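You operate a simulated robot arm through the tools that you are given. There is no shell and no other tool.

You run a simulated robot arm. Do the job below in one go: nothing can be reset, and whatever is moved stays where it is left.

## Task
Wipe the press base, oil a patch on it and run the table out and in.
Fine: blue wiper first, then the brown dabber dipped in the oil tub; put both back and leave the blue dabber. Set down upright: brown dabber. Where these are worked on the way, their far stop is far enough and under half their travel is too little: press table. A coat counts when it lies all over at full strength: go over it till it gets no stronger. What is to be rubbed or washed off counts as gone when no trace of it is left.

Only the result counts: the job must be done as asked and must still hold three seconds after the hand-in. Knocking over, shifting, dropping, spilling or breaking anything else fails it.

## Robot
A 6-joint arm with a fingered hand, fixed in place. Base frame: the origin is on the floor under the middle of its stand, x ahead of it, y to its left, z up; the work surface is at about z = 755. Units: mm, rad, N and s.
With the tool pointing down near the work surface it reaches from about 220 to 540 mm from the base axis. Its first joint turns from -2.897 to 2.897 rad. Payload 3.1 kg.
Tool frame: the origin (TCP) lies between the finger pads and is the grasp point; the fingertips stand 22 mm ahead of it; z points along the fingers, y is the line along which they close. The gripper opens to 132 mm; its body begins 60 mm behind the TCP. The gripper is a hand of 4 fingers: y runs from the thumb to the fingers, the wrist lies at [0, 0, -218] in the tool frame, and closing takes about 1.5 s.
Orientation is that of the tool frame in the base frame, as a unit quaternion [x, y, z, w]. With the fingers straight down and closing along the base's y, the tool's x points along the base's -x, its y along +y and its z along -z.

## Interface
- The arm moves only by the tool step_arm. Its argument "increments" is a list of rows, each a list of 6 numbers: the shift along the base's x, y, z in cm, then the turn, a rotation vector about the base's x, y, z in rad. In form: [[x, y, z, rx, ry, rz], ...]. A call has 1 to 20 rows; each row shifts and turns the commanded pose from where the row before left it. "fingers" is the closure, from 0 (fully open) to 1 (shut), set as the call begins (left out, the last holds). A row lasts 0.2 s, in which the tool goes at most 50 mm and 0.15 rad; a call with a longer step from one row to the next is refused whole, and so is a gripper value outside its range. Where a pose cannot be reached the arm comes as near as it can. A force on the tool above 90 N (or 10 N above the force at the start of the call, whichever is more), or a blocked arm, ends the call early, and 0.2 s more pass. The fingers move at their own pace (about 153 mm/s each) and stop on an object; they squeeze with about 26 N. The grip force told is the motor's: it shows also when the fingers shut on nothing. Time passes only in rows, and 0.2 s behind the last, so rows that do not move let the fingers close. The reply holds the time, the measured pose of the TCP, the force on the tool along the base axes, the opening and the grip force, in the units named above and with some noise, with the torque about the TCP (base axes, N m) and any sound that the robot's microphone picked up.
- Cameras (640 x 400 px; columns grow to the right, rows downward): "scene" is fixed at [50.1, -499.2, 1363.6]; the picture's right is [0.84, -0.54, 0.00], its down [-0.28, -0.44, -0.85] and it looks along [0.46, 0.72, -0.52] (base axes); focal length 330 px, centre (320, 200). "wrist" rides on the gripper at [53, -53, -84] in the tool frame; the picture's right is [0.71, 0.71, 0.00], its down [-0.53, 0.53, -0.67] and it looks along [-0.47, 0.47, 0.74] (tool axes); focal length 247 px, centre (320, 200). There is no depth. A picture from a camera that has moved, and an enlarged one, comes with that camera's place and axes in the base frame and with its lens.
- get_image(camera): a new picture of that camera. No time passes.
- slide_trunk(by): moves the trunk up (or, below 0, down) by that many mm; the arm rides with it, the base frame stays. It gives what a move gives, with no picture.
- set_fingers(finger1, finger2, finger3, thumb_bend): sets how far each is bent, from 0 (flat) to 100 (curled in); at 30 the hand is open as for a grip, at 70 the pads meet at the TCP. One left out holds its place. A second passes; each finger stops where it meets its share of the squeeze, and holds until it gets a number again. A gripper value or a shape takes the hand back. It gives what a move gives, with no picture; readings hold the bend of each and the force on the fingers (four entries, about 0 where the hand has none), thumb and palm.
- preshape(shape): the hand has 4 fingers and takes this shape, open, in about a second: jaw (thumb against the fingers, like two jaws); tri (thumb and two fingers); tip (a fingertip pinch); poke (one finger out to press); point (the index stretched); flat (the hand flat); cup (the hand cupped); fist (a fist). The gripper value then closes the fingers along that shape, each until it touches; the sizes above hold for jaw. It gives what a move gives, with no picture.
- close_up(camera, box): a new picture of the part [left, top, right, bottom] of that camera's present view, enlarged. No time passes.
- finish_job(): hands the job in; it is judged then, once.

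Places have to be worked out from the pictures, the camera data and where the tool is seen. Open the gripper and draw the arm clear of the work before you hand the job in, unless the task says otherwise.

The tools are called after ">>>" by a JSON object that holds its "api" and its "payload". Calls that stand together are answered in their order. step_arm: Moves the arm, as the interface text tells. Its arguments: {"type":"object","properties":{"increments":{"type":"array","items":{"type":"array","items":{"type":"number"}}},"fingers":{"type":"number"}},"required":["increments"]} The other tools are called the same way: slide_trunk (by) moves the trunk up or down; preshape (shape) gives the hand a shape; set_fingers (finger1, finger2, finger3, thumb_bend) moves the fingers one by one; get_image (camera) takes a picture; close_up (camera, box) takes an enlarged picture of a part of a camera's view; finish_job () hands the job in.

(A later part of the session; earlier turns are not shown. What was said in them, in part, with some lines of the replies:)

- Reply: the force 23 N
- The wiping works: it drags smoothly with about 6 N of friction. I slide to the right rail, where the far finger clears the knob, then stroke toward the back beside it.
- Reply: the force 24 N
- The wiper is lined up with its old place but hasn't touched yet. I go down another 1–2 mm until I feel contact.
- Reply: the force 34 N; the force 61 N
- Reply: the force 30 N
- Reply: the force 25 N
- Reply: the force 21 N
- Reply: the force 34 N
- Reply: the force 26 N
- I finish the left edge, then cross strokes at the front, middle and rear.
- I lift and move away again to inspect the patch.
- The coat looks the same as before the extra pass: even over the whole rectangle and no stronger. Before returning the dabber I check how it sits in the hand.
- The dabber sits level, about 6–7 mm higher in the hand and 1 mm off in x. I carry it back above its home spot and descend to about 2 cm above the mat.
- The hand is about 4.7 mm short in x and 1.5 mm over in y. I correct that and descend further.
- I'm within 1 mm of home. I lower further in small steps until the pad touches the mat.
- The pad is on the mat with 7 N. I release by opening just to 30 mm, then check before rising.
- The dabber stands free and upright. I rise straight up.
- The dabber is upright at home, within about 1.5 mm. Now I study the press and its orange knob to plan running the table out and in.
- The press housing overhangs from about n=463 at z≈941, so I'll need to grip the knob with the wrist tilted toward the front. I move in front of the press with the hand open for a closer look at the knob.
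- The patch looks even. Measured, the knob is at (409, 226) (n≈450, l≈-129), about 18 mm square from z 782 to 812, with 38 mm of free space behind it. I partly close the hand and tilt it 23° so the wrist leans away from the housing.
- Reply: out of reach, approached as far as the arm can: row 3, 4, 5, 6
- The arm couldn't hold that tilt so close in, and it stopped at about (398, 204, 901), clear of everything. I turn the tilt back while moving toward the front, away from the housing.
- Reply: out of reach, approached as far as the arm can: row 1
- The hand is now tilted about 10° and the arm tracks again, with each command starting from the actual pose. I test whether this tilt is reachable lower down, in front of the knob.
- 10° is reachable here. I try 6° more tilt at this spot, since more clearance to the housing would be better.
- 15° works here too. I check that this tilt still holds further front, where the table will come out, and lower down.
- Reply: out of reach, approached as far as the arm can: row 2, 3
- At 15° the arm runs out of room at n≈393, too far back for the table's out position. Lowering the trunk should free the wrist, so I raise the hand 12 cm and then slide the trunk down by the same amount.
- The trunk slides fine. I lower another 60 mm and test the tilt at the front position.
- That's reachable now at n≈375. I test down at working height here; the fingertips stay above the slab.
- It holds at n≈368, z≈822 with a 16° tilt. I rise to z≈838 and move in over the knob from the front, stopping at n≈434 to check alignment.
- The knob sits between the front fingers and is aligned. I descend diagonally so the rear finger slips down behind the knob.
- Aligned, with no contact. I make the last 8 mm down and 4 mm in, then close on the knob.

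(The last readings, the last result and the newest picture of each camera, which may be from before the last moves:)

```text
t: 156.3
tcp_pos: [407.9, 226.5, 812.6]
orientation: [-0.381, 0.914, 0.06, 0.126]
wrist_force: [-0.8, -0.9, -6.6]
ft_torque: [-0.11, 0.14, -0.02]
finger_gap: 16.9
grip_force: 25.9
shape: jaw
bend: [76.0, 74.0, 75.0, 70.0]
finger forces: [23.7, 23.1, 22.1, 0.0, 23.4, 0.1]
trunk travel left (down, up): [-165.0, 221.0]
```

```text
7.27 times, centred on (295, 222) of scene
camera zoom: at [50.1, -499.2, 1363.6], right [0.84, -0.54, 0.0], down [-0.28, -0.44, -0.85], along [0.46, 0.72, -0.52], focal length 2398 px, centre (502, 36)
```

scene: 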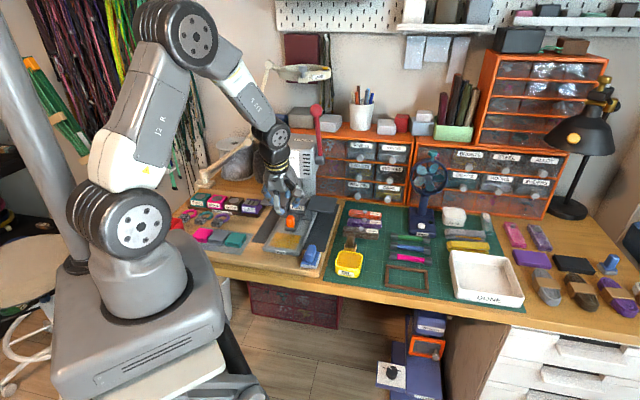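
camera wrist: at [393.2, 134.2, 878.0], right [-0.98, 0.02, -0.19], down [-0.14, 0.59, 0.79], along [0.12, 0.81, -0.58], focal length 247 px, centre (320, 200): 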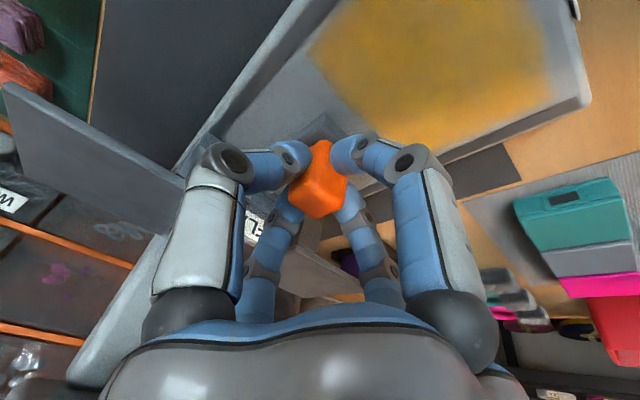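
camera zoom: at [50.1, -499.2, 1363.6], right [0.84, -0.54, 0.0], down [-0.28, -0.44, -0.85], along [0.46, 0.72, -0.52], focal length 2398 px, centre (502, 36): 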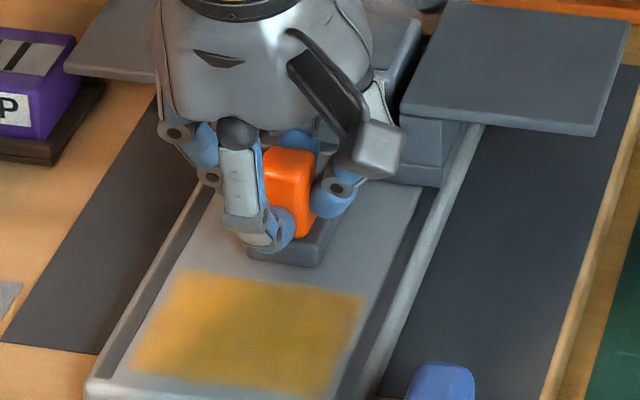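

All four fingers have the knob at about 23 N each. I pull the table gently toward the front and watch the force.

>>> {"api": "step_arm", "payload": {"increments": [[-0.3, -0.3, 0, 0, 0, 0], [-0.35, -0.35, 0, 0, 0, 0], [-0.35, -0.35, 0, 0, 0, 0], [0, 0, 0, 0, 0, 0]]}}

>>> {"api": "close_up", "payload": {"camera": "scene", "box": [255, 190, 335, 265]}}

```text
t: 157.3
tcp_pos: [398.0, 215.6, 813.3]
orientation: [-0.381, 0.914, 0.06, 0.127]
wrist_force: [2.0, -0.8, -10.7]
ft_torque: [-0.16, 0.11, -0.02]
finger_gap: 16.9
grip_force: 26.2
shape: jaw
bend: [76.0, 74.0, 75.0, 70.0]
finger forces: [23.2, 22.6, 22.7, 0.0, 23.3, 0.0]
trunk travel left (down, up): [-165.0, 221.0]
```

```text
5.33 times, centred on (295, 228) of scene
camera zoom: at [50.1, -499.2, 1363.6], right [0.84, -0.54, 0.0], down [-0.28, -0.44, -0.85], along [0.46, 0.72, -0.52], focal length 1758 px, centre (453, 53)
```

zoom: 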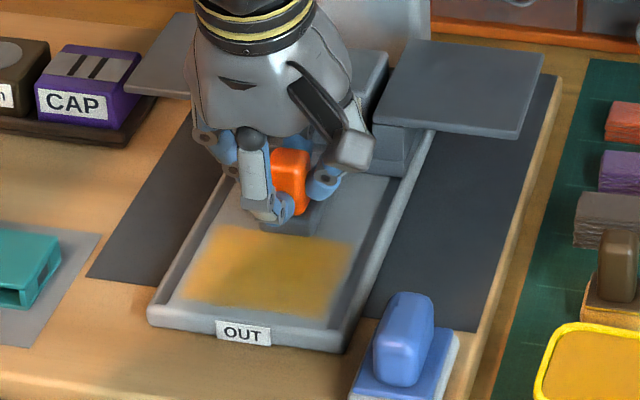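

The table follows the hand easily. I relieve the slight upward pull and keep drawing it out.

>>> {"api": "step_arm", "payload": {"increments": [[-0.35, -0.35, -0.08, 0, 0, 0], [-0.4, -0.4, 0, 0, 0, 0], [-0.4, -0.4, 0, 0, 0, 0], [-0.4, -0.4, 0, 0, 0, 0], [-0.4, -0.4, 0, 0, 0, 0], [0, 0, 0, 0, 0, 0]]}}

>>> {"api": "close_up", "payload": {"camera": "scene", "box": [255, 190, 335, 265]}}

```text
t: 158.7
tcp_pos: [378.1, 195.3, 812.5]
orientation: [-0.381, 0.914, 0.06, 0.127]
wrist_force: [4.5, -2.1, -3.1]
ft_torque: [-0.22, 0.07, 0.01]
finger_gap: 17.0
grip_force: 25.8
shape: jaw
bend: [76.0, 74.0, 75.0, 70.0]
finger forces: [24.9, 22.8, 23.4, 0.0, 24.8, 0.1]
trunk travel left (down, up): [-165.0, 221.0]
```

```text
5.33 times, centred on (295, 228) of scene
camera zoom: at [50.1, -499.2, 1363.6], right [0.84, -0.54, 0.0], down [-0.28, -0.44, -0.85], along [0.46, 0.72, -0.52], focal length 1758 px, centre (453, 53)
```

zoom: 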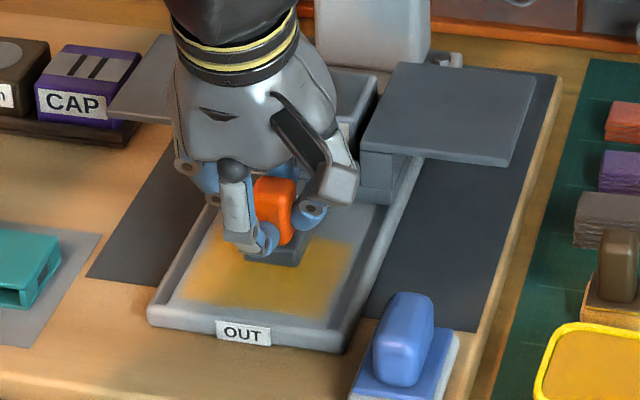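

It's out 43 mm so far with low force. I keep pulling toward the stop.

>>> {"api": "step_arm", "payload": {"increments": [[-0.35, -0.35, 0, 0, 0, 0], [-0.35, -0.35, 0, 0, 0, 0], [-0.35, -0.35, 0, 0, 0, 0], [0, 0, 0, 0, 0, 0]]}}

>>> {"api": "step_arm", "payload": {"increments": [[-0.3, -0.3, 0, 0, 0, 0], [-0.3, -0.3, 0, 0, 0, 0], [0, 0, 0, 0, 0, 0]]}}

>>> {"api": "close_up", "payload": {"camera": "scene", "box": [255, 190, 335, 265]}}

```text
t: 159.7
tcp_pos: [368.0, 186.4, 812.7]
orientation: [-0.38, 0.914, 0.06, 0.128]
wrist_force: [5.2, -3.5, -6.4]
ft_torque: [-0.2, 0.02, -0.03]
finger_gap: 16.7
grip_force: 26.4
shape: jaw
bend: [76.0, 74.0, 75.0, 70.0]
finger forces: [24.3, 22.4, 23.0, 0.0, 25.3, 0.0]
trunk travel left (down, up): [-165.0, 221.0]
```

```text
t: 160.5
tcp_pos: [362.7, 178.6, 814.5]
orientation: [-0.38, 0.914, 0.06, 0.127]
wrist_force: [7.2, -3.4, -12.8]
ft_torque: [-0.28, 0.05, -0.04]
finger_gap: 16.9
grip_force: 26.0
shape: jaw
bend: [76.0, 74.0, 75.0, 70.0]
finger forces: [23.3, 22.2, 22.7, 0.0, 25.6, 0.0]
trunk travel left (down, up): [-165.0, 221.0]
```

```text
5.33 times, centred on (295, 228) of scene
camera zoom: at [50.1, -499.2, 1363.6], right [0.84, -0.54, 0.0], down [-0.28, -0.44, -0.85], along [0.46, 0.72, -0.52], focal length 1758 px, centre (453, 53)
```

zoom: 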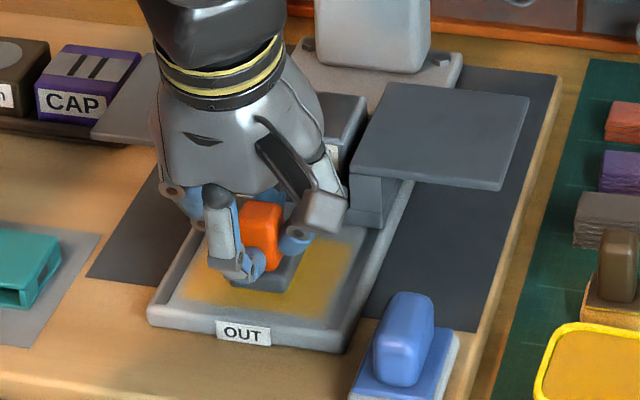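

It's out 66 mm and still sliding freely. I trim the height and side position slightly and keep pulling to the stop.

>>> {"api": "step_arm", "payload": {"increments": [[-0.26, -0.34, -0.08, 0, 0, 0], [-0.3, -0.3, 0, 0, 0, 0], [-0.3, -0.3, 0, 0, 0, 0], [0, 0, 0, 0, 0, 0]]}}

>>> {"api": "step_arm", "payload": {"increments": [[-0.2, -0.2, 0, 0, 0, 0], [-0.2, -0.2, 0, 0, 0, 0], [0, 0, 0, 0, 0, 0]]}}

>>> {"api": "close_up", "payload": {"camera": "scene", "box": [255, 190, 335, 265]}}

```text
t: 161.5
tcp_pos: [352.9, 169.0, 812.7]
orientation: [-0.38, 0.914, 0.06, 0.128]
wrist_force: [1.9, -1.2, -2.6]
ft_torque: [-0.17, 0.13, -0.05]
finger_gap: 17.0
grip_force: 26.3
shape: jaw
bend: [76.0, 74.0, 75.0, 70.0]
finger forces: [25.3, 23.9, 23.4, 0.0, 25.1, 0.0]
trunk travel left (down, up): [-165.0, 221.0]
```

```text
t: 162.3
tcp_pos: [349.3, 165.7, 812.5]
orientation: [-0.381, 0.914, 0.059, 0.128]
wrist_force: [-0.5, 3.1, 5.7]
ft_torque: [-0.09, 0.11, -0.03]
finger_gap: 17.1
grip_force: 25.3
shape: jaw
bend: [76.0, 74.0, 75.0, 70.0]
finger forces: [26.8, 25.0, 24.3, 0.0, 24.7, 0.0]
trunk travel left (down, up): [-165.0, 221.0]
```

```text
5.33 times, centred on (295, 228) of scene
camera zoom: at [50.1, -499.2, 1363.6], right [0.84, -0.54, 0.0], down [-0.28, -0.44, -0.85], along [0.46, 0.72, -0.52], focal length 1758 px, centre (453, 53)
```

zoom: 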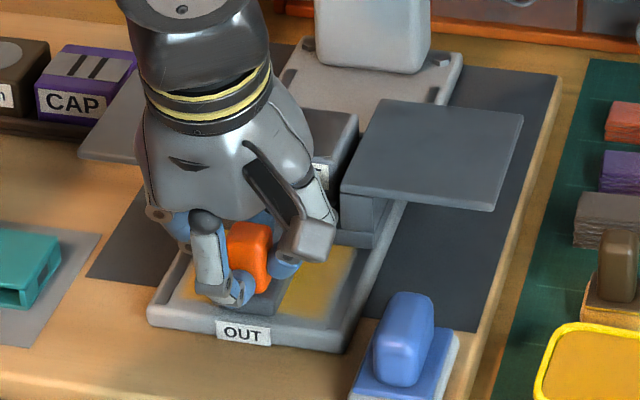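

It's out 84 mm and close to the front edge. I pull in small steps to find the stop.

>>> {"api": "step_arm", "payload": {"increments": [[-0.2, -0.2, 0.03, 0, 0, 0], [-0.2, -0.2, 0, 0, 0, 0], [0, 0, 0, 0, 0, 0]]}}

>>> {"api": "step_arm", "payload": {"increments": [[-0.15, -0.15, 0, 0, 0, 0], [-0.15, -0.15, 0, 0, 0, 0], [0, 0, 0, 0, 0, 0]]}}

>>> {"api": "close_up", "payload": {"camera": "scene", "box": [255, 190, 335, 265]}}

```text
t: 163.1
tcp_pos: [344.5, 161.1, 811.9]
orientation: [-0.381, 0.914, 0.06, 0.128]
wrist_force: [0.0, 1.8, -3.2]
ft_torque: [-0.1, 0.11, 0.01]
finger_gap: 17.1
grip_force: 26.0
shape: jaw
bend: [76.0, 74.0, 75.0, 70.0]
finger forces: [25.3, 24.8, 23.6, 0.0, 24.4, 0.0]
trunk travel left (down, up): [-165.0, 221.0]
```

```text
t: 163.9
tcp_pos: [342.0, 159.7, 812.3]
orientation: [-0.38, 0.914, 0.059, 0.127]
wrist_force: [0.7, 1.6, 1.8]
ft_torque: [-0.13, 0.11, -0.01]
finger_gap: 17.1
grip_force: 26.1
shape: jaw
bend: [76.0, 74.0, 75.0, 70.0]
finger forces: [26.3, 24.9, 24.0, 0.0, 24.7, 0.0]
trunk travel left (down, up): [-165.0, 221.0]
```

```text
5.33 times, centred on (295, 228) of scene
camera zoom: at [50.1, -499.2, 1363.6], right [0.84, -0.54, 0.0], down [-0.28, -0.44, -0.85], along [0.46, 0.72, -0.52], focal length 1758 px, centre (453, 53)
```

zoom: 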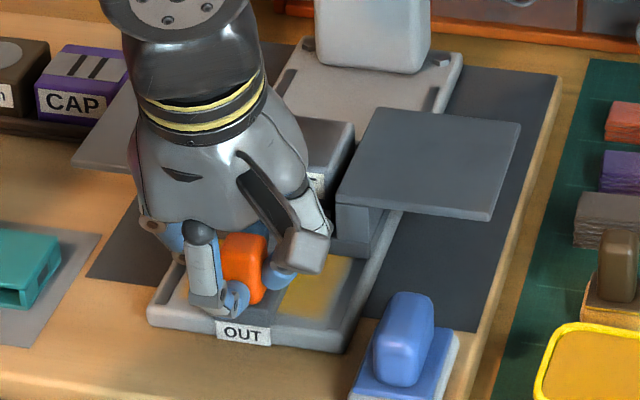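

It's out 94 mm. Two more small steps toward the stop.

>>> {"api": "step_arm", "payload": {"increments": [[-0.15, -0.15, 0, 0, 0, 0], [-0.15, -0.15, 0, 0, 0, 0], [0, 0, 0, 0, 0, 0]]}}

>>> {"api": "step_arm", "payload": {"increments": [[-0.15, -0.15, 0, 0, 0, 0], [-0.15, -0.15, 0, 0, 0, 0], [0, 0, 0, 0, 0, 0]]}}

```text
t: 164.7
tcp_pos: [339.5, 156.2, 812.2]
orientation: [-0.381, 0.914, 0.06, 0.129]
wrist_force: [1.3, 2.4, 10.8]
ft_torque: [-0.13, 0.17, 0.0]
finger_gap: 17.3
grip_force: 26.0
shape: jaw
bend: [76.0, 74.0, 75.0, 70.0]
finger forces: [28.4, 25.3, 24.8, 0.0, 25.2, 0.0]
trunk travel left (down, up): [-165.0, 221.0]
```

```text
t: 165.5
tcp_pos: [335.3, 151.6, 812.2]
orientation: [-0.381, 0.914, 0.059, 0.128]
wrist_force: [-1.1, 3.5, 8.0]
ft_torque: [-0.08, 0.17, -0.02]
finger_gap: 17.2
grip_force: 25.9
shape: jaw
bend: [76.0, 74.0, 75.0, 70.0]
finger forces: [28.0, 25.5, 24.4, 0.1, 25.0, 0.1]
trunk travel left (down, up): [-165.0, 221.0]
```

>>> {"api": "close_up", "payload": {"camera": "scene", "box": [255, 190, 335, 265]}}

>>> {"api": "get_image", "payload": {"camera": "wrist"}}

```text
5.33 times, centred on (295, 228) of scene
camera zoom: at [50.1, -499.2, 1363.6], right [0.84, -0.54, 0.0], down [-0.28, -0.44, -0.85], along [0.46, 0.72, -0.52], focal length 1758 px, centre (453, 53)
```

zoom: 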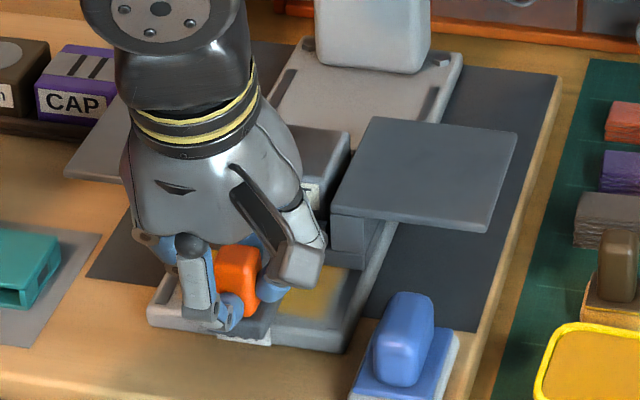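

```text
taken
camera wrist: at [320.8, 61.8, 877.4], right [-0.98, 0.02, -0.19], down [-0.14, 0.59, 0.79], along [0.12, 0.81, -0.58], focal length 247 px, centre (320, 200)
```

wrist: 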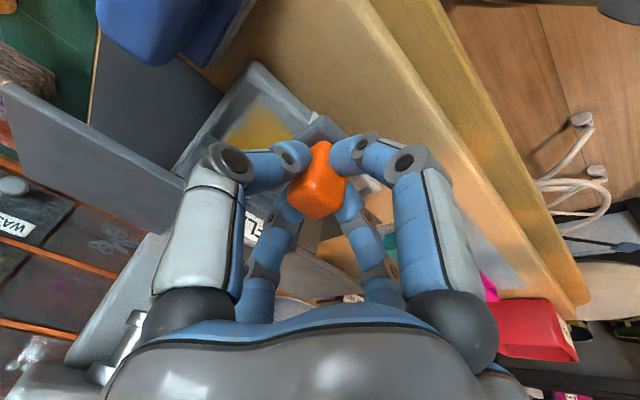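

The table has come 104 mm with no stop yet; its plate now overhangs the OUT end. I keep going in small steps, watching force and reach.

>>> {"api": "step_arm", "payload": {"increments": [[-0.2, -0.2, 0.05, 0, 0, 0], [-0.2, -0.2, 0, 0, 0, 0], [0, 0, 0, 0, 0, 0]]}}

>>> {"api": "step_arm", "payload": {"increments": [[-0.2, -0.2, 0, 0, 0, 0], [-0.2, -0.2, 0, 0, 0, 0], [0, 0, 0, 0, 0, 0]]}}

```text
t: 166.3
tcp_pos: [332.6, 148.7, 813.2]
orientation: [-0.38, 0.914, 0.059, 0.128]
wrist_force: [-1.7, 4.1, -1.3]
ft_torque: [-0.07, 0.17, -0.04]
finger_gap: 16.9
grip_force: 26.2
shape: jaw
bend: [76.0, 74.0, 75.0, 70.0]
finger forces: [25.7, 25.5, 23.7, 0.0, 23.9, 0.0]
trunk travel left (down, up): [-165.0, 221.0]
```

```text
t: 167.1
tcp_pos: [327.3, 144.3, 813.0]
orientation: [-0.38, 0.914, 0.059, 0.128]
wrist_force: [-1.4, 3.5, -1.3]
ft_torque: [-0.07, 0.11, -0.02]
finger_gap: 17.1
grip_force: 26.2
shape: jaw
bend: [76.0, 74.0, 75.0, 70.0]
finger forces: [25.9, 25.4, 23.9, 0.0, 23.9, 0.0]
trunk travel left (down, up): [-165.0, 221.0]
```

>>> {"api": "step_arm", "payload": {"increments": [[-0.23, -0.17, 0, 0, 0, 0], [-0.2, -0.2, 0, 0, 0, 0], [0, 0, 0, 0, 0, 0]]}}

>>> {"api": "step_arm", "payload": {"increments": [[-0.2, -0.2, 0, 0, 0, 0], [-0.15, -0.15, 0, 0, 0, 0], [0, 0, 0, 0, 0, 0]]}}

>>> {"api": "close_up", "payload": {"camera": "scene", "box": [255, 190, 335, 265]}}

```text
t: 167.9
tcp_pos: [324.9, 140.4, 811.8]
orientation: [-0.379, 0.915, 0.06, 0.127]
wrist_force: [3.5, -1.7, 3.6]
ft_torque: [-0.19, 0.07, -0.01]
finger_gap: 17.1
grip_force: 26.2
shape: jaw
bend: [76.0, 74.0, 75.0, 70.0]
finger forces: [26.8, 25.0, 24.3, 0.0, 25.1, 0.0]
trunk travel left (down, up): [-165.0, 221.0]
```

```text
t: 168.7
tcp_pos: [322.1, 137.9, 812.5]
orientation: [-0.38, 0.914, 0.06, 0.126]
wrist_force: [4.4, -1.2, -8.5]
ft_torque: [-0.12, 0.06, -0.01]
finger_gap: 17.3
grip_force: 25.8
shape: jaw
bend: [76.0, 74.0, 75.0, 70.0]
finger forces: [24.5, 23.7, 23.2, 0.0, 24.9, 0.0]
trunk travel left (down, up): [-165.0, 221.0]
```

```text
5.33 times, centred on (295, 228) of scene
camera zoom: at [50.1, -499.2, 1363.6], right [0.84, -0.54, 0.0], down [-0.28, -0.44, -0.85], along [0.46, 0.72, -0.52], focal length 1758 px, centre (453, 53)
```

zoom: 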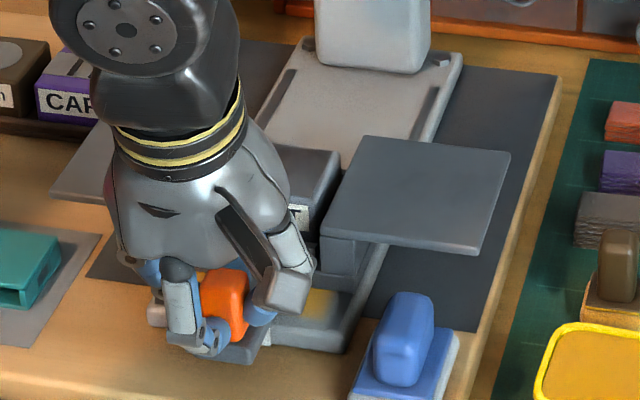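

It's out 123 mm. The wing's underside, at z≈816, clears the wiper's handle top at 799. I continue to the stop.

>>> {"api": "step_arm", "payload": {"increments": [[-0.2, -0.2, -0.05, 0, 0, 0], [-0.2, -0.2, 0, 0, 0, 0], [0, 0, 0, 0, 0, 0]]}}

>>> {"api": "step_arm", "payload": {"increments": [[-0.2, -0.2, 0, 0, 0, 0], [-0.2, -0.2, 0, 0, 0, 0], [0, 0, 0, 0, 0, 0]]}}

```text
t: 169.5
tcp_pos: [317.6, 136.0, 814.0]
orientation: [-0.381, 0.915, 0.059, 0.122]
wrist_force: [2.5, -3.5, -27.7]
ft_torque: [-0.2, 0.11, -0.02]
finger_gap: 16.7
grip_force: 26.5
shape: jaw
bend: [76.0, 74.0, 75.0, 70.0]
finger forces: [22.3, 21.9, 21.9, 0.1, 23.3, 0.1]
out of reach, approached as far as the arm can: row 2
trunk travel left (down, up): [-165.0, 221.0]
```

```text
t: 170.3
tcp_pos: [316.2, 130.6, 815.3]
orientation: [-0.38, 0.917, 0.038, 0.115]
wrist_force: [-5.9, 44.6, -29.2]
ft_torque: [0.61, 0.28, 0.17]
finger_gap: 14.4
grip_force: 26.3
shape: jaw
bend: [75.0, 61.0, 61.0, 70.0]
finger forces: [17.6, 27.3, 26.4, 0.0, 16.6, 0.0]
out of reach, approached as far as the arm can: row 2
trunk travel left (down, up): [-165.0, 221.0]
```

The arm is at its reach limit and the load jumped: 45 N along y, with the fingers shifting on the knob. I back off 4 mm at once and look.

>>> {"api": "step_arm", "payload": {"increments": [[0.15, 0.25, -0.1, 0, 0, 0], [0, 0, 0, 0, 0, 0]]}}

>>> {"api": "get_image", "payload": {"camera": "wrist"}}

>>> {"api": "close_up", "payload": {"camera": "scene", "box": [255, 190, 335, 265]}}

```text
t: 170.9
tcp_pos: [318.5, 134.3, 815.0]
orientation: [-0.379, 0.915, 0.057, 0.124]
wrist_force: [1.6, -6.1, -28.7]
ft_torque: [-0.34, 0.14, 0.03]
finger_gap: 14.7
grip_force: 26.3
shape: jaw
bend: [75.0, 73.0, 73.0, 70.0]
finger forces: [25.5, 20.8, 21.8, 0.1, 24.4, 0.0]
out of reach, approached as far as the arm can: row 1
trunk travel left (down, up): [-165.0, 221.0]
```

```text
taken
camera wrist: at [303.6, 44.2, 881.4], right [-0.98, 0.02, -0.18], down [-0.14, 0.6, 0.79], along [0.12, 0.8, -0.58], focal length 247 px, centre (320, 200)
```

wrist: 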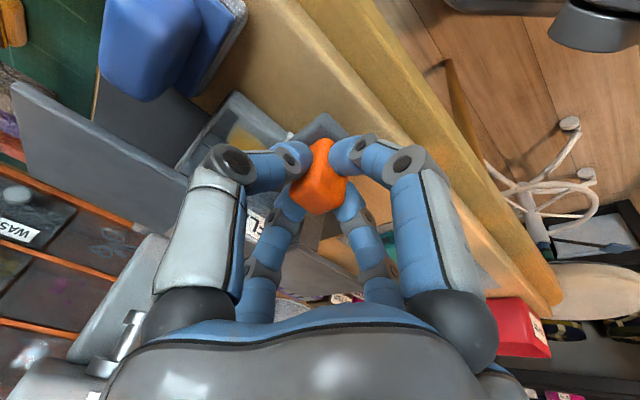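

```text
5.33 times, centred on (295, 228) of scene
camera zoom: at [50.1, -499.2, 1363.6], right [0.84, -0.54, 0.0], down [-0.28, -0.44, -0.85], along [0.46, 0.72, -0.52], focal length 1758 px, centre (453, 53)
```

zoom: 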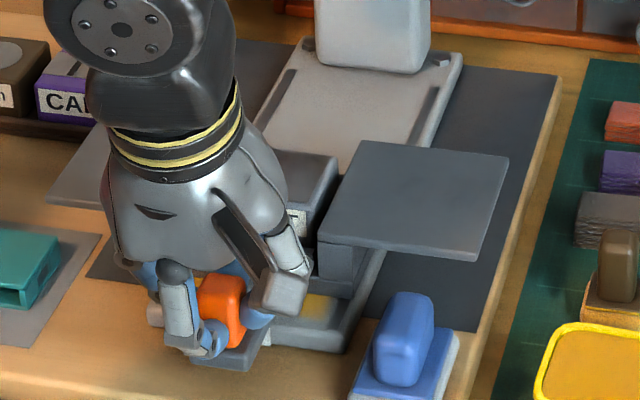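

The grip still holds but is straining upward at the reach limit. I ease the table 6 mm back in to unload, then release so I can lower the trunk further for more reach.

>>> {"api": "step_arm", "payload": {"increments": [[0.3, 0.3, -0.1, 0, 0, 0], [0.2, 0.2, -0.1, 0, 0, 0], [0, 0, 0, 0, 0, 0]]}}

```text
t: 171.7
tcp_pos: [322.7, 139.1, 815.7]
orientation: [-0.379, 0.915, 0.059, 0.128]
wrist_force: [5.4, -5.8, -15.5]
ft_torque: [-0.39, 0.09, 0.01]
finger_gap: 14.7
grip_force: 26.0
shape: jaw
bend: [75.0, 73.0, 73.0, 70.0]
finger forces: [27.6, 21.3, 23.4, 0.0, 25.7, 0.1]
trunk travel left (down, up): [-165.0, 221.0]
```

It's unloaded enough. I open to 42 mm and rise straight up about 9 cm.

>>> {"api": "step_arm", "payload": {"increments": [[0, 0, -0.1, 0, 0, 0], [0, 0, 0, 0, 0, 0], [0, 0, 0, 0, 0, 0]], "fingers": 0.68}}

>>> {"api": "step_arm", "payload": {"increments": [[0, 0, 1.0, 0, 0, 0], [0, 0, 2.0, 0, 0, 0], [0, 0, 3.0, 0, 0, 0], [0, 0, 3.0, 0, 0, 0], [0, 0, 0, 0, 0, 0]]}}

>>> {"api": "close_up", "payload": {"camera": "scene", "box": [240, 180, 340, 265]}}

>>> {"api": "get_image", "payload": {"camera": "wrist"}}

```text
t: 172.5
tcp_pos: [320.3, 140.5, 814.1]
orientation: [-0.381, 0.914, 0.06, 0.126]
wrist_force: [0.1, -0.2, -0.2]
ft_torque: [-0.01, -0.02, -0.02]
finger_gap: 42.0
grip_force: 0.1
shape: jaw
bend: [79.0, 79.0, 79.0, 70.0]
finger forces: [0.0, 0.0, 0.0, 0.1, 0.1, 0.0]
trunk travel left (down, up): [-165.0, 221.0]
```

```text
t: 173.7
tcp_pos: [321.5, 137.9, 906.6]
orientation: [-0.381, 0.914, 0.06, 0.127]
wrist_force: [0.4, 0.2, -0.9]
ft_torque: [-0.01, 0.01, 0.0]
finger_gap: 42.2
grip_force: 0.1
shape: jaw
bend: [79.0, 79.0, 79.0, 70.0]
finger forces: [0.0, 0.1, 0.0, 0.0, 0.0, 0.0]
trunk travel left (down, up): [-165.0, 221.0]
```

```text
4.71 times, centred on (290, 222) of scene
camera zoom: at [50.1, -499.2, 1363.6], right [0.84, -0.54, 0.0], down [-0.28, -0.44, -0.85], along [0.46, 0.72, -0.52], focal length 1552 px, centre (461, 94)
```

zoom: 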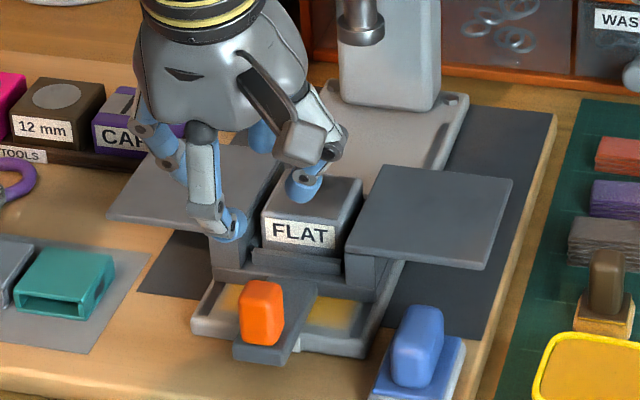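

```text
taken
camera wrist: at [306.5, 47.5, 971.2], right [-0.98, 0.02, -0.19], down [-0.14, 0.59, 0.79], along [0.12, 0.81, -0.58], focal length 247 px, centre (320, 200)
```

wrist: 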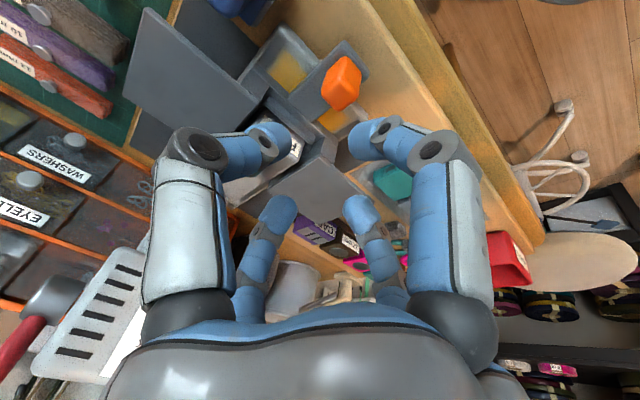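

The table is well out, with the knob plate beyond the OUT end. With the hand straight above the knob, I slide the trunk down 75 mm for more reach, and will then regrip and pull on to the stop.

>>> {"api": "slide_trunk", "payload": {"by": -70}}

>>> {"api": "get_image", "payload": {"camera": "wrist"}}

>>> {"api": "close_up", "payload": {"camera": "scene", "box": [240, 180, 340, 265]}}

```text
t: 174.8
tcp_pos: [320.4, 137.8, 835.0]
orientation: [-0.38, 0.914, 0.06, 0.128]
wrist_force: [1.0, 0.8, 0.2]
ft_torque: [-0.01, 0.02, 0.0]
finger_gap: 42.0
grip_force: 0.0
shape: jaw
bend: [79.0, 79.0, 79.0, 70.0]
finger forces: [0.1, 0.1, 0.0, 0.1, 0.0, 0.0]
trunk travel left (down, up): [-95.0, 291.0]
```

```text
taken
camera wrist: at [306.3, 47.5, 900.3], right [-0.98, 0.02, -0.19], down [-0.14, 0.59, 0.8], along [0.12, 0.81, -0.58], focal length 247 px, centre (320, 200)
```

wrist: 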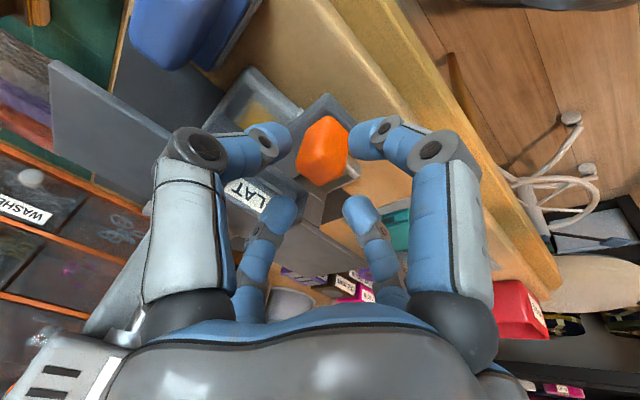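

```text
4.71 times, centred on (290, 222) of scene
camera zoom: at [50.1, -499.2, 1363.6], right [0.84, -0.54, 0.0], down [-0.28, -0.44, -0.85], along [0.46, 0.72, -0.52], focal length 1552 px, centre (461, 94)
```

zoom: 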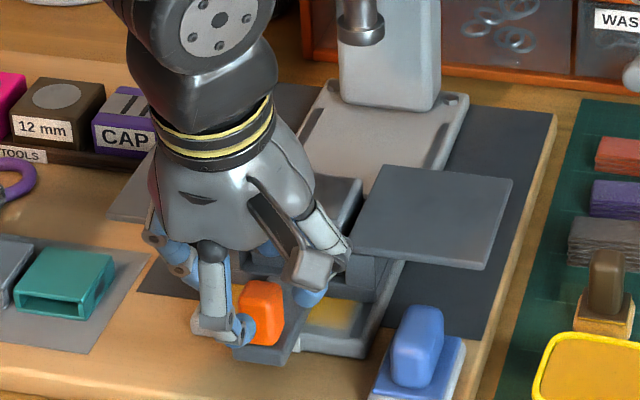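

The hand is lined up over the knob. I descend 22 mm around it and regrip.

>>> {"api": "step_arm", "payload": {"increments": [[0.1, 0.1, -0.8, 0, 0, 0], [0.1, 0.1, -0.8, 0, 0, 0], [0.05, 0.05, -0.65, 0, 0, 0], [0, 0, 0, 0, 0, 0]]}}

>>> {"api": "get_image", "payload": {"camera": "wrist"}}

```text
t: 175.8
tcp_pos: [322.6, 140.2, 813.3]
orientation: [-0.381, 0.914, 0.059, 0.128]
wrist_force: [-0.3, 0.1, -0.1]
ft_torque: [0.0, -0.05, 0.02]
finger_gap: 41.9
grip_force: 0.1
shape: jaw
bend: [79.0, 79.0, 79.0, 70.0]
finger forces: [0.0, 0.0, 0.0, 0.0, 0.1, 0.0]
trunk travel left (down, up): [-95.0, 291.0]
```

```text
taken
camera wrist: at [308.7, 50.2, 878.2], right [-0.98, 0.02, -0.19], down [-0.14, 0.59, 0.79], along [0.12, 0.81, -0.58], focal length 247 px, centre (320, 200)
```

wrist: 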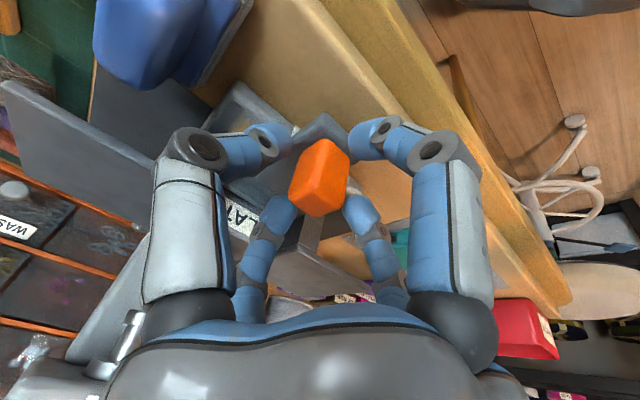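

The knob is centred between the fingers. I close on it again.

>>> {"api": "step_arm", "payload": {"increments": [[0, 0, -0.08, 0, 0, 0], [0, 0, 0, 0, 0, 0], [0, 0, 0, 0, 0, 0], [0, 0, 0, 0, 0, 0], [0, 0, 0, 0, 0, 0]], "fingers": 1.0}}

>>> {"api": "step_arm", "payload": {"increments": [[-0.2, -0.2, 0, 0, 0, 0], [-0.2, -0.2, 0, 0, 0, 0], [0, 0, 0, 0, 0, 0]]}}

```text
t: 177.0
tcp_pos: [322.9, 141.2, 811.9]
orientation: [-0.38, 0.914, 0.06, 0.128]
wrist_force: [0.4, -0.1, -1.6]
ft_torque: [-0.14, 0.05, -0.04]
finger_gap: 16.9
grip_force: 26.0
shape: jaw
bend: [77.0, 74.0, 74.0, 70.0]
finger forces: [23.3, 23.1, 22.4, 0.0, 23.9, 0.0]
trunk travel left (down, up): [-95.0, 291.0]
```

```text
t: 177.8
tcp_pos: [319.2, 137.9, 812.1]
orientation: [-0.381, 0.914, 0.06, 0.128]
wrist_force: [0.4, 1.0, 0.5]
ft_torque: [-0.1, 0.06, -0.01]
finger_gap: 17.3
grip_force: 26.1
shape: jaw
bend: [77.0, 74.0, 74.0, 70.0]
finger forces: [24.1, 23.5, 23.0, 0.1, 24.0, 0.1]
trunk travel left (down, up): [-95.0, 291.0]
```

It's regripped and moving freely. I pull on in small steps.

>>> {"api": "step_arm", "payload": {"increments": [[-0.2, -0.2, 0, 0, 0, 0], [-0.2, -0.2, 0, 0, 0, 0], [0, 0, 0, 0, 0, 0]]}}

>>> {"api": "step_arm", "payload": {"increments": [[-0.2, -0.2, 0, 0, 0, 0], [-0.1, -0.1, 0, 0, 0, 0], [0, 0, 0, 0, 0, 0]]}}

```text
t: 178.6
tcp_pos: [314.4, 133.3, 811.9]
orientation: [-0.381, 0.914, 0.059, 0.128]
wrist_force: [2.5, 5.4, 1.9]
ft_torque: [-0.02, 0.08, -0.02]
finger_gap: 17.2
grip_force: 25.5
shape: jaw
bend: [77.0, 74.0, 74.0, 70.0]
finger forces: [23.4, 23.9, 24.2, 0.0, 23.9, 0.0]
trunk travel left (down, up): [-95.0, 291.0]
```

```text
t: 179.4
tcp_pos: [314.6, 131.1, 811.7]
orientation: [-0.38, 0.914, 0.058, 0.129]
wrist_force: [14.1, 24.2, 3.3]
ft_torque: [0.33, -0.15, 0.02]
finger_gap: 16.8
grip_force: 26.2
shape: jaw
bend: [77.0, 74.0, 74.0, 70.0]
finger forces: [20.5, 25.5, 27.4, 0.0, 23.1, 0.0]
trunk travel left (down, up): [-95.0, 291.0]
```

A clear stop: 27 N of resistance at n≈315. The table is fully out, about 133 mm of travel. Now I run it back in.

>>> {"api": "step_arm", "payload": {"increments": [[0.2, 0.2, 0, 0, 0, 0], [0.354, 0.354, 0, 0, 0, 0], [0.354, 0.354, 0, 0, 0, 0], [0.354, 0.354, 0, 0, 0, 0], [0.354, 0.354, 0, 0, 0, 0], [0, 0, 0, 0, 0, 0]]}}

>>> {"api": "step_arm", "payload": {"increments": [[0.354, 0.354, 0, 0, 0, 0], [0.354, 0.354, 0, 0, 0, 0], [0.354, 0.354, 0, 0, 0, 0], [0.354, 0.354, 0, 0, 0, 0], [0, 0, 0, 0, 0, 0]]}}

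```text
t: 180.8
tcp_pos: [327.8, 143.5, 811.9]
orientation: [-0.381, 0.914, 0.06, 0.127]
wrist_force: [4.1, -7.1, 8.3]
ft_torque: [-0.29, 0.03, -0.01]
finger_gap: 17.1
grip_force: 26.1
shape: jaw
bend: [77.0, 74.0, 74.0, 70.0]
finger forces: [29.2, 23.5, 22.9, 0.1, 27.0, 0.0]
trunk travel left (down, up): [-95.0, 291.0]
```

```text
t: 182.0
tcp_pos: [342.9, 160.1, 812.2]
orientation: [-0.381, 0.914, 0.061, 0.128]
wrist_force: [5.0, -6.4, 1.1]
ft_torque: [-0.25, 0.03, -0.02]
finger_gap: 17.2
grip_force: 25.9
shape: jaw
bend: [77.0, 74.0, 74.0, 70.0]
finger forces: [27.3, 23.2, 22.6, 0.0, 26.9, 0.0]
trunk travel left (down, up): [-95.0, 291.0]
```

It's going in smoothly. I trim the slight side load and keep pushing.

>>> {"api": "step_arm", "payload": {"increments": [[0.4, 0.31, 0, 0, 0, 0], [0.354, 0.354, 0, 0, 0, 0], [0.354, 0.354, 0, 0, 0, 0], [0.354, 0.354, 0, 0, 0, 0], [0.354, 0.354, 0, 0, 0, 0], [0.354, 0.354, 0, 0, 0, 0], [0, 0, 0, 0, 0, 0]]}}

>>> {"api": "step_arm", "payload": {"increments": [[0.354, 0.354, 0, 0, 0, 0], [0.354, 0.354, 0, 0, 0, 0], [0.354, 0.354, 0, 0, 0, 0], [0.354, 0.354, 0, 0, 0, 0], [0.354, 0.354, 0, 0, 0, 0], [0.354, 0.354, 0, 0, 0, 0], [0, 0, 0, 0, 0, 0]]}}

>>> {"api": "close_up", "payload": {"camera": "scene", "box": [240, 140, 340, 265]}}

```text
t: 183.6
tcp_pos: [363.7, 180.5, 812.3]
orientation: [-0.38, 0.914, 0.06, 0.128]
wrist_force: [-3.4, 2.3, -7.8]
ft_torque: [-0.13, 0.17, -0.01]
finger_gap: 16.8
grip_force: 25.7
shape: jaw
bend: [76.0, 74.0, 74.0, 70.0]
finger forces: [25.7, 24.9, 22.7, 0.0, 23.8, 0.0]
trunk travel left (down, up): [-95.0, 291.0]
```

```text
t: 185.2
tcp_pos: [384.2, 200.9, 812.6]
orientation: [-0.381, 0.914, 0.059, 0.128]
wrist_force: [-4.0, 3.0, 3.7]
ft_torque: [-0.11, 0.24, -0.03]
finger_gap: 17.0
grip_force: 25.7
shape: jaw
bend: [77.0, 74.0, 74.0, 70.0]
finger forces: [27.9, 25.3, 23.5, 0.0, 24.2, 0.0]
trunk travel left (down, up): [-95.0, 291.0]
```

```text
3.20 times, centred on (290, 202) of scene
camera zoom: at [50.1, -499.2, 1363.6], right [0.84, -0.54, 0.0], down [-0.28, -0.44, -0.85], along [0.46, 0.72, -0.52], focal length 1055 px, centre (416, 192)
```

zoom: 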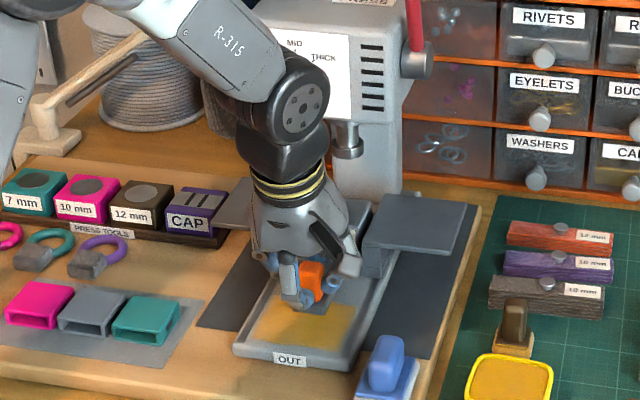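

35 mm remain to the start position, and the wrist clears the housing. I push on, slowing near the end.

>>> {"api": "step_arm", "payload": {"increments": [[0.354, 0.354, 0, 0, 0, 0], [0.354, 0.354, 0, 0, 0, 0], [0.354, 0.354, 0, 0, 0, 0], [0.354, 0.354, 0, 0, 0, 0], [0.354, 0.354, 0, 0, 0, 0], [0, 0, 0, 0, 0, 0]]}}

>>> {"api": "step_arm", "payload": {"increments": [[0.2, 0.2, 0, 0, 0, 0], [0.2, 0.2, 0, 0, 0, 0], [0, 0, 0, 0, 0, 0]]}}

>>> {"api": "close_up", "payload": {"camera": "scene", "box": [240, 140, 340, 265]}}

```text
t: 186.6
tcp_pos: [401.6, 218.4, 812.8]
orientation: [-0.381, 0.914, 0.059, 0.128]
wrist_force: [-4.3, 3.1, -3.1]
ft_torque: [-0.06, 0.21, 0.0]
finger_gap: 17.3
grip_force: 25.9
shape: jaw
bend: [77.0, 74.0, 74.0, 70.0]
finger forces: [27.0, 25.4, 22.9, 0.1, 23.9, 0.0]
trunk travel left (down, up): [-95.0, 291.0]
```

```text
t: 187.4
tcp_pos: [407.3, 224.4, 812.8]
orientation: [-0.38, 0.914, 0.06, 0.129]
wrist_force: [0.2, 0.9, -2.3]
ft_torque: [-0.11, 0.13, 0.02]
finger_gap: 16.9
grip_force: 26.1
shape: jaw
bend: [77.0, 74.0, 74.0, 70.0]
finger forces: [26.4, 24.9, 23.5, 0.0, 24.2, 0.1]
trunk travel left (down, up): [-95.0, 291.0]
```

```text
3.20 times, centred on (290, 202) of scene
camera zoom: at [50.1, -499.2, 1363.6], right [0.84, -0.54, 0.0], down [-0.28, -0.44, -0.85], along [0.46, 0.72, -0.52], focal length 1055 px, centre (416, 192)
```

zoom: 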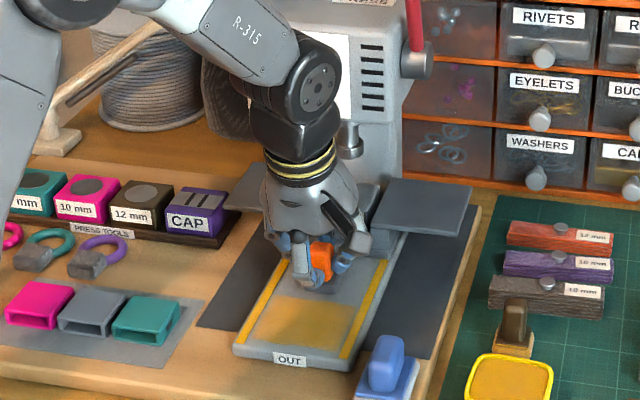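

The slideways on both sides have turned oily amber, so the run has spread the oil along the rails. I push the last bit to the inner stop.

>>> {"api": "step_arm", "payload": {"increments": [[0.15, 0.15, 0, 0, 0, 0], [0.1, 0.1, 0, 0, 0, 0], [0, 0, 0, 0, 0, 0]]}}

>>> {"api": "step_arm", "payload": {"increments": [[0.1, 0.1, 0, 0, 0, 0], [0.05, 0.05, 0, 0, 0, 0], [0, 0, 0, 0, 0, 0]]}}

```text
t: 188.2
tcp_pos: [406.6, 224.7, 811.4]
orientation: [-0.381, 0.914, 0.061, 0.127]
wrist_force: [-5.4, -5.0, -2.1]
ft_torque: [-0.22, 0.22, -0.01]
finger_gap: 16.9
grip_force: 26.2
shape: jaw
bend: [77.0, 74.0, 74.0, 70.0]
finger forces: [28.8, 24.9, 22.4, 0.1, 24.5, 0.1]
trunk travel left (down, up): [-95.0, 291.0]
```

```text
t: 189.0
tcp_pos: [408.4, 225.9, 811.7]
orientation: [-0.38, 0.914, 0.06, 0.126]
wrist_force: [-15.1, -10.2, -2.9]
ft_torque: [-0.37, 0.43, -0.02]
finger_gap: 17.4
grip_force: 26.0
shape: jaw
bend: [77.0, 74.0, 74.0, 70.0]
finger forces: [31.1, 25.2, 21.9, 0.0, 24.1, 0.0]
trunk travel left (down, up): [-95.0, 291.0]
```

The table is back at its inner stop: 18 N, at n≈448.5, the same as at the start. I ease off and open the fingers.

>>> {"api": "step_arm", "payload": {"increments": [[-0.1, -0.1, 0, 0, 0, 0], [0, 0, 0, 0, 0, 0]]}}

>>> {"api": "step_arm", "payload": {"increments": [[0, 0, 0, 0, 0, 0], [0, 0, 0, 0, 0, 0], [0, 0, 0, 0, 0, 0], [0, 0, 0, 0, 0, 0]], "fingers": 0.68}}

>>> {"api": "get_image", "payload": {"camera": "wrist"}}

```text
t: 189.6
tcp_pos: [408.2, 226.8, 812.9]
orientation: [-0.38, 0.914, 0.059, 0.126]
wrist_force: [-12.7, -8.2, -8.0]
ft_torque: [-0.33, 0.34, -0.03]
finger_gap: 16.9
grip_force: 25.7
shape: jaw
bend: [77.0, 74.0, 74.0, 70.0]
finger forces: [28.6, 24.9, 22.1, 0.0, 24.0, 0.0]
trunk travel left (down, up): [-95.0, 291.0]
```

```text
t: 190.6
tcp_pos: [409.6, 227.0, 812.8]
orientation: [-0.381, 0.914, 0.06, 0.128]
wrist_force: [-0.6, 0.4, -0.4]
ft_torque: [0.03, 0.02, 0.0]
finger_gap: 42.1
grip_force: 0.0
shape: jaw
bend: [79.0, 79.0, 79.0, 70.0]
finger forces: [0.1, 0.0, 0.0, 0.0, 0.0, 0.0]
trunk travel left (down, up): [-95.0, 291.0]
```

```text
taken
camera wrist: at [395.4, 136.0, 877.8], right [-0.98, 0.02, -0.19], down [-0.14, 0.59, 0.8], along [0.13, 0.81, -0.58], focal length 247 px, centre (320, 200)
```

wrist: 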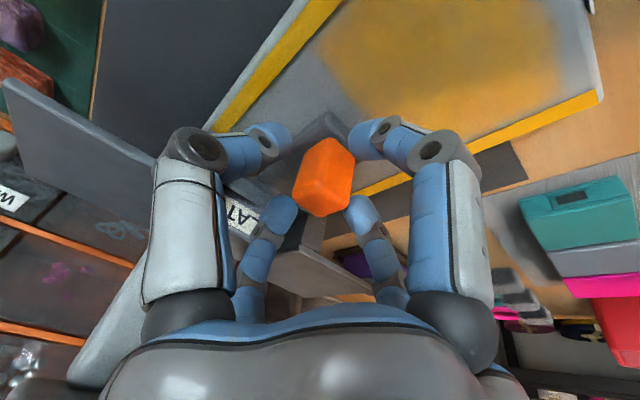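

Released. I retrace the diagonal up and out, then back away toward the front before rising.

>>> {"api": "step_arm", "payload": {"increments": [[-0.2, -0.2, 0.8, 0, 0, 0], [-0.283, -0.283, 0.9, 0, 0, 0], [-0.283, -0.283, 1.0, 0, 0, 0], [-0.7, -0.7, 0.3, 0, 0, 0], [-1.0, -1.0, 0, 0, 0, 0], [-1.0, -1.0, 0, 0, 0, 0], [-1.0, -1.0, 0, 0, 0, 0], [0, 0, 0, 0, 0, 0]]}}

>>> {"api": "get_image", "payload": {"camera": "scene"}}

>>> {"api": "close_up", "payload": {"camera": "scene", "box": [255, 180, 335, 265]}}

```text
t: 192.4
tcp_pos: [364.8, 181.6, 842.9]
orientation: [-0.381, 0.914, 0.06, 0.127]
wrist_force: [0.3, -0.2, 0.3]
ft_torque: [-0.01, -0.01, 0.01]
finger_gap: 41.7
grip_force: 0.2
shape: jaw
bend: [79.0, 79.0, 79.0, 70.0]
finger forces: [0.0, 0.1, 0.0, 0.0, 0.0, 0.0]
trunk travel left (down, up): [-95.0, 291.0]
```

```text
taken
```

scene: 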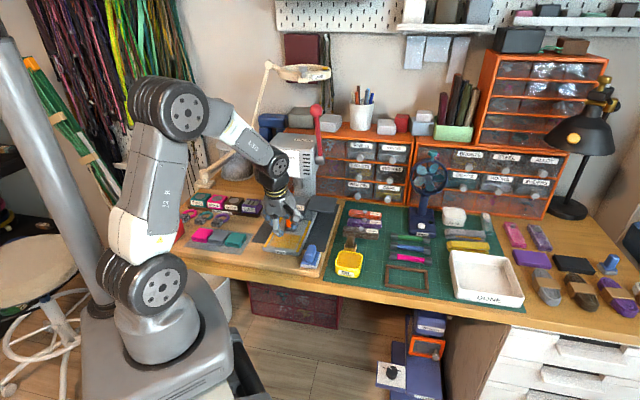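

```text
4.71 times, centred on (295, 222) of scene
camera zoom: at [50.1, -499.2, 1363.6], right [0.84, -0.54, 0.0], down [-0.28, -0.44, -0.85], along [0.46, 0.72, -0.52], focal length 1552 px, centre (438, 94)
```

zoom: 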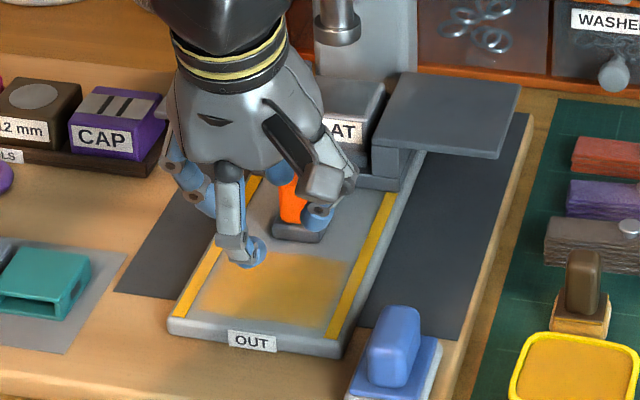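

Both rails and the patch are amber, and the table is in. I rise, undo the tilt, open the hand and draw away so I can inspect everything.

>>> {"api": "step_arm", "payload": {"increments": [[0, 0, 2.5, 0, 0, 0], [-0.5, -0.5, 2.5, -0.0943, 0.0943, 0], [-0.5, -0.5, 2.5, -0.0943, 0.0943, 0], [-1.5, 0, 2.5, 0, 0, 0], [-2.0, 0.5, 2.0, 0, 0, 0], [-2.5, 0.5, 2.0, 0, 0, 0], [-2.5, 0.5, 2.0, 0, 0, 0], [0, 0, 0, 0, 0, 0]], "fingers": 0.4}}

>>> {"api": "close_up", "payload": {"camera": "scene", "box": [255, 180, 335, 265]}}

>>> {"api": "get_image", "payload": {"camera": "wrist"}}

```text
t: 194.2
tcp_pos: [268.5, 188.0, 1001.9]
orientation: [-0.383, 0.924, 0.01, 0.004]
wrist_force: [-0.8, -0.1, 0.1]
ft_torque: [0.01, 0.03, -0.03]
finger_gap: 78.6
grip_force: 0.1
shape: jaw
bend: [32.0, 32.0, 32.0, 70.0]
finger forces: [0.0, 0.0, 0.0, 0.0, 0.1, 0.0]
trunk travel left (down, up): [-95.0, 291.0]
```

```text
4.71 times, centred on (295, 222) of scene
camera zoom: at [50.1, -499.2, 1363.6], right [0.84, -0.54, 0.0], down [-0.28, -0.44, -0.85], along [0.46, 0.72, -0.52], focal length 1552 px, centre (438, 94)
```

zoom: 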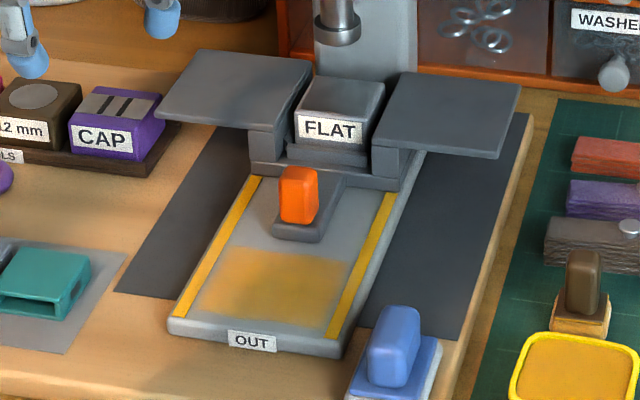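

```text
taken
camera wrist: at [268.1, 111.6, 1085.0], right [-1.0, 0.0, 0.0], down [0.0, 0.73, 0.68], along [0.0, 0.68, -0.73], focal length 247 px, centre (320, 200)
```

wrist: 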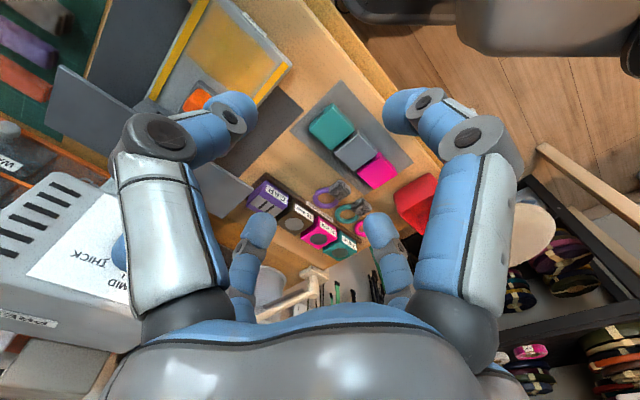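

>>> {"api": "close_up", "payload": {"camera": "scene", "box": [274, 225, 314, 252]}}

>>> {"api": "close_up", "payload": {"camera": "scene", "box": [265, 200, 325, 260]}}

>>> {"api": "close_up", "payload": {"camera": "scene", "box": [300, 215, 380, 285]}}

```text
14.81 times, centred on (294, 238) of scene
camera zoom: at [50.1, -499.2, 1363.6], right [0.84, -0.54, 0.0], down [-0.28, -0.44, -0.85], along [0.46, 0.72, -0.52], focal length 4884 px, centre (705, -370)
```

zoom: 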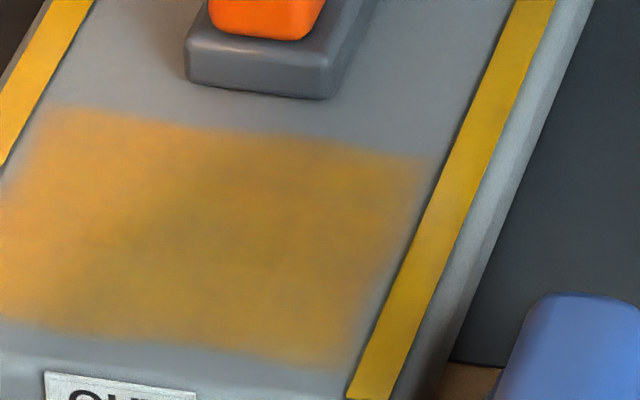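

```text
6.67 times, centred on (295, 230) of scene
camera zoom: at [50.1, -499.2, 1363.6], right [0.84, -0.54, 0.0], down [-0.28, -0.44, -0.85], along [0.46, 0.72, -0.52], focal length 2198 px, centre (487, 0)
```

zoom: 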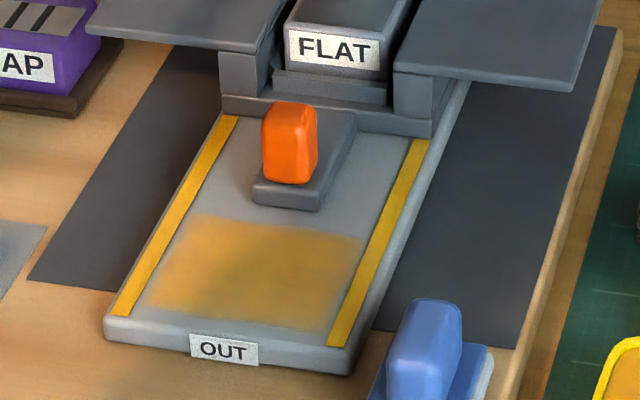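

```text
5.71 times, centred on (340, 250) of scene
camera zoom: at [50.1, -499.2, 1363.6], right [0.84, -0.54, 0.0], down [-0.28, -0.44, -0.85], along [0.46, 0.72, -0.52], focal length 1884 px, centre (206, -86)
```

zoom: 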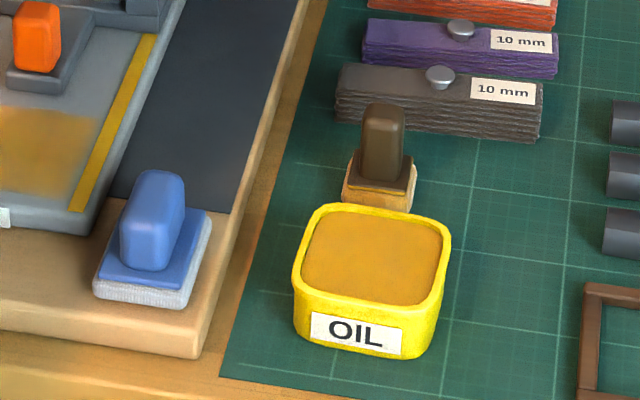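

Everything checks out. The base is clean, the patch is evenly oiled and the rails are coated by the run. The table is in at its stop, the wiper and the upright brown dabber are back in place, and the blue dabber is untouched. I open the hand fully and rise a bit more before handing in.

>>> {"api": "step_arm", "payload": {"increments": [[-0.5, 0.5, 2.0, 0, 0, 0], [-0.5, 0.5, 2.0, 0, 0, 0], [0, 0, 0, 0, 0, 0], [0, 0, 0, 0, 0, 0], [0, 0, 0, 0, 0, 0]], "fingers": 0.0}}

>>> {"api": "get_image", "payload": {"camera": "scene"}}

```text
t: 195.4
tcp_pos: [260.3, 197.0, 1042.0]
orientation: [-0.384, 0.923, 0.009, 0.005]
wrist_force: [-0.2, -0.2, 0.4]
ft_torque: [0.0, -0.01, -0.01]
finger_gap: 131.9
grip_force: 0.0
shape: jaw
bend: [30.0, 30.0, 30.0, 30.0]
finger forces: [0.0, 0.0, 0.1, 0.0, 0.0, 0.1]
trunk travel left (down, up): [-95.0, 291.0]
```

```text
taken
```

scene: 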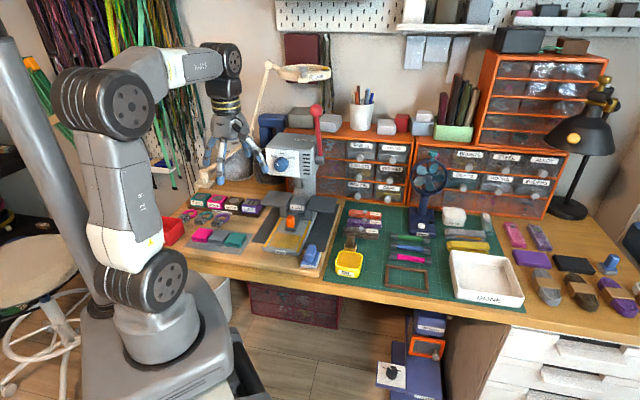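

The final picture shows the arm clear with the hand open, and everything in its place. I hand the job in.

>>> {"api": "finish_job", "payload": {}}

```text
The job is handed in.
```

I wiped the press base, oiled a patch on it, ran the table out and in, and handed the job in. I haven't had a verdict back.

- **Wiping:** I went over the base with the blue wiper until no trace of the dirt showed in close-ups. The wiper is back within about 1 mm of where it stood.
- **Oiling:** I dipped the brown dabber in the oil tub three times and covered the whole rectangle where the dirt had been. The last full pass made no visible difference, so I took the coat as full strength. The dabber is back upright, within about 2 mm of its place.
- **Table:** I pulled it to its far stop (about 133 mm) and pushed it back to its inner stop. After the run, both slideways had turned amber, apparently with oil.
- **Blue dabber:** I took this to be the blue one at the far right of the bench and didn't touch it.

While oiling I pressed up to about 60 N once, and a finger bumped the side of the orange knob at about 32 N. I saw no sign that either shifted or damaged anything. The trunk is still 180 mm lower than at the start, because I needed the reach to pull the table fully out.
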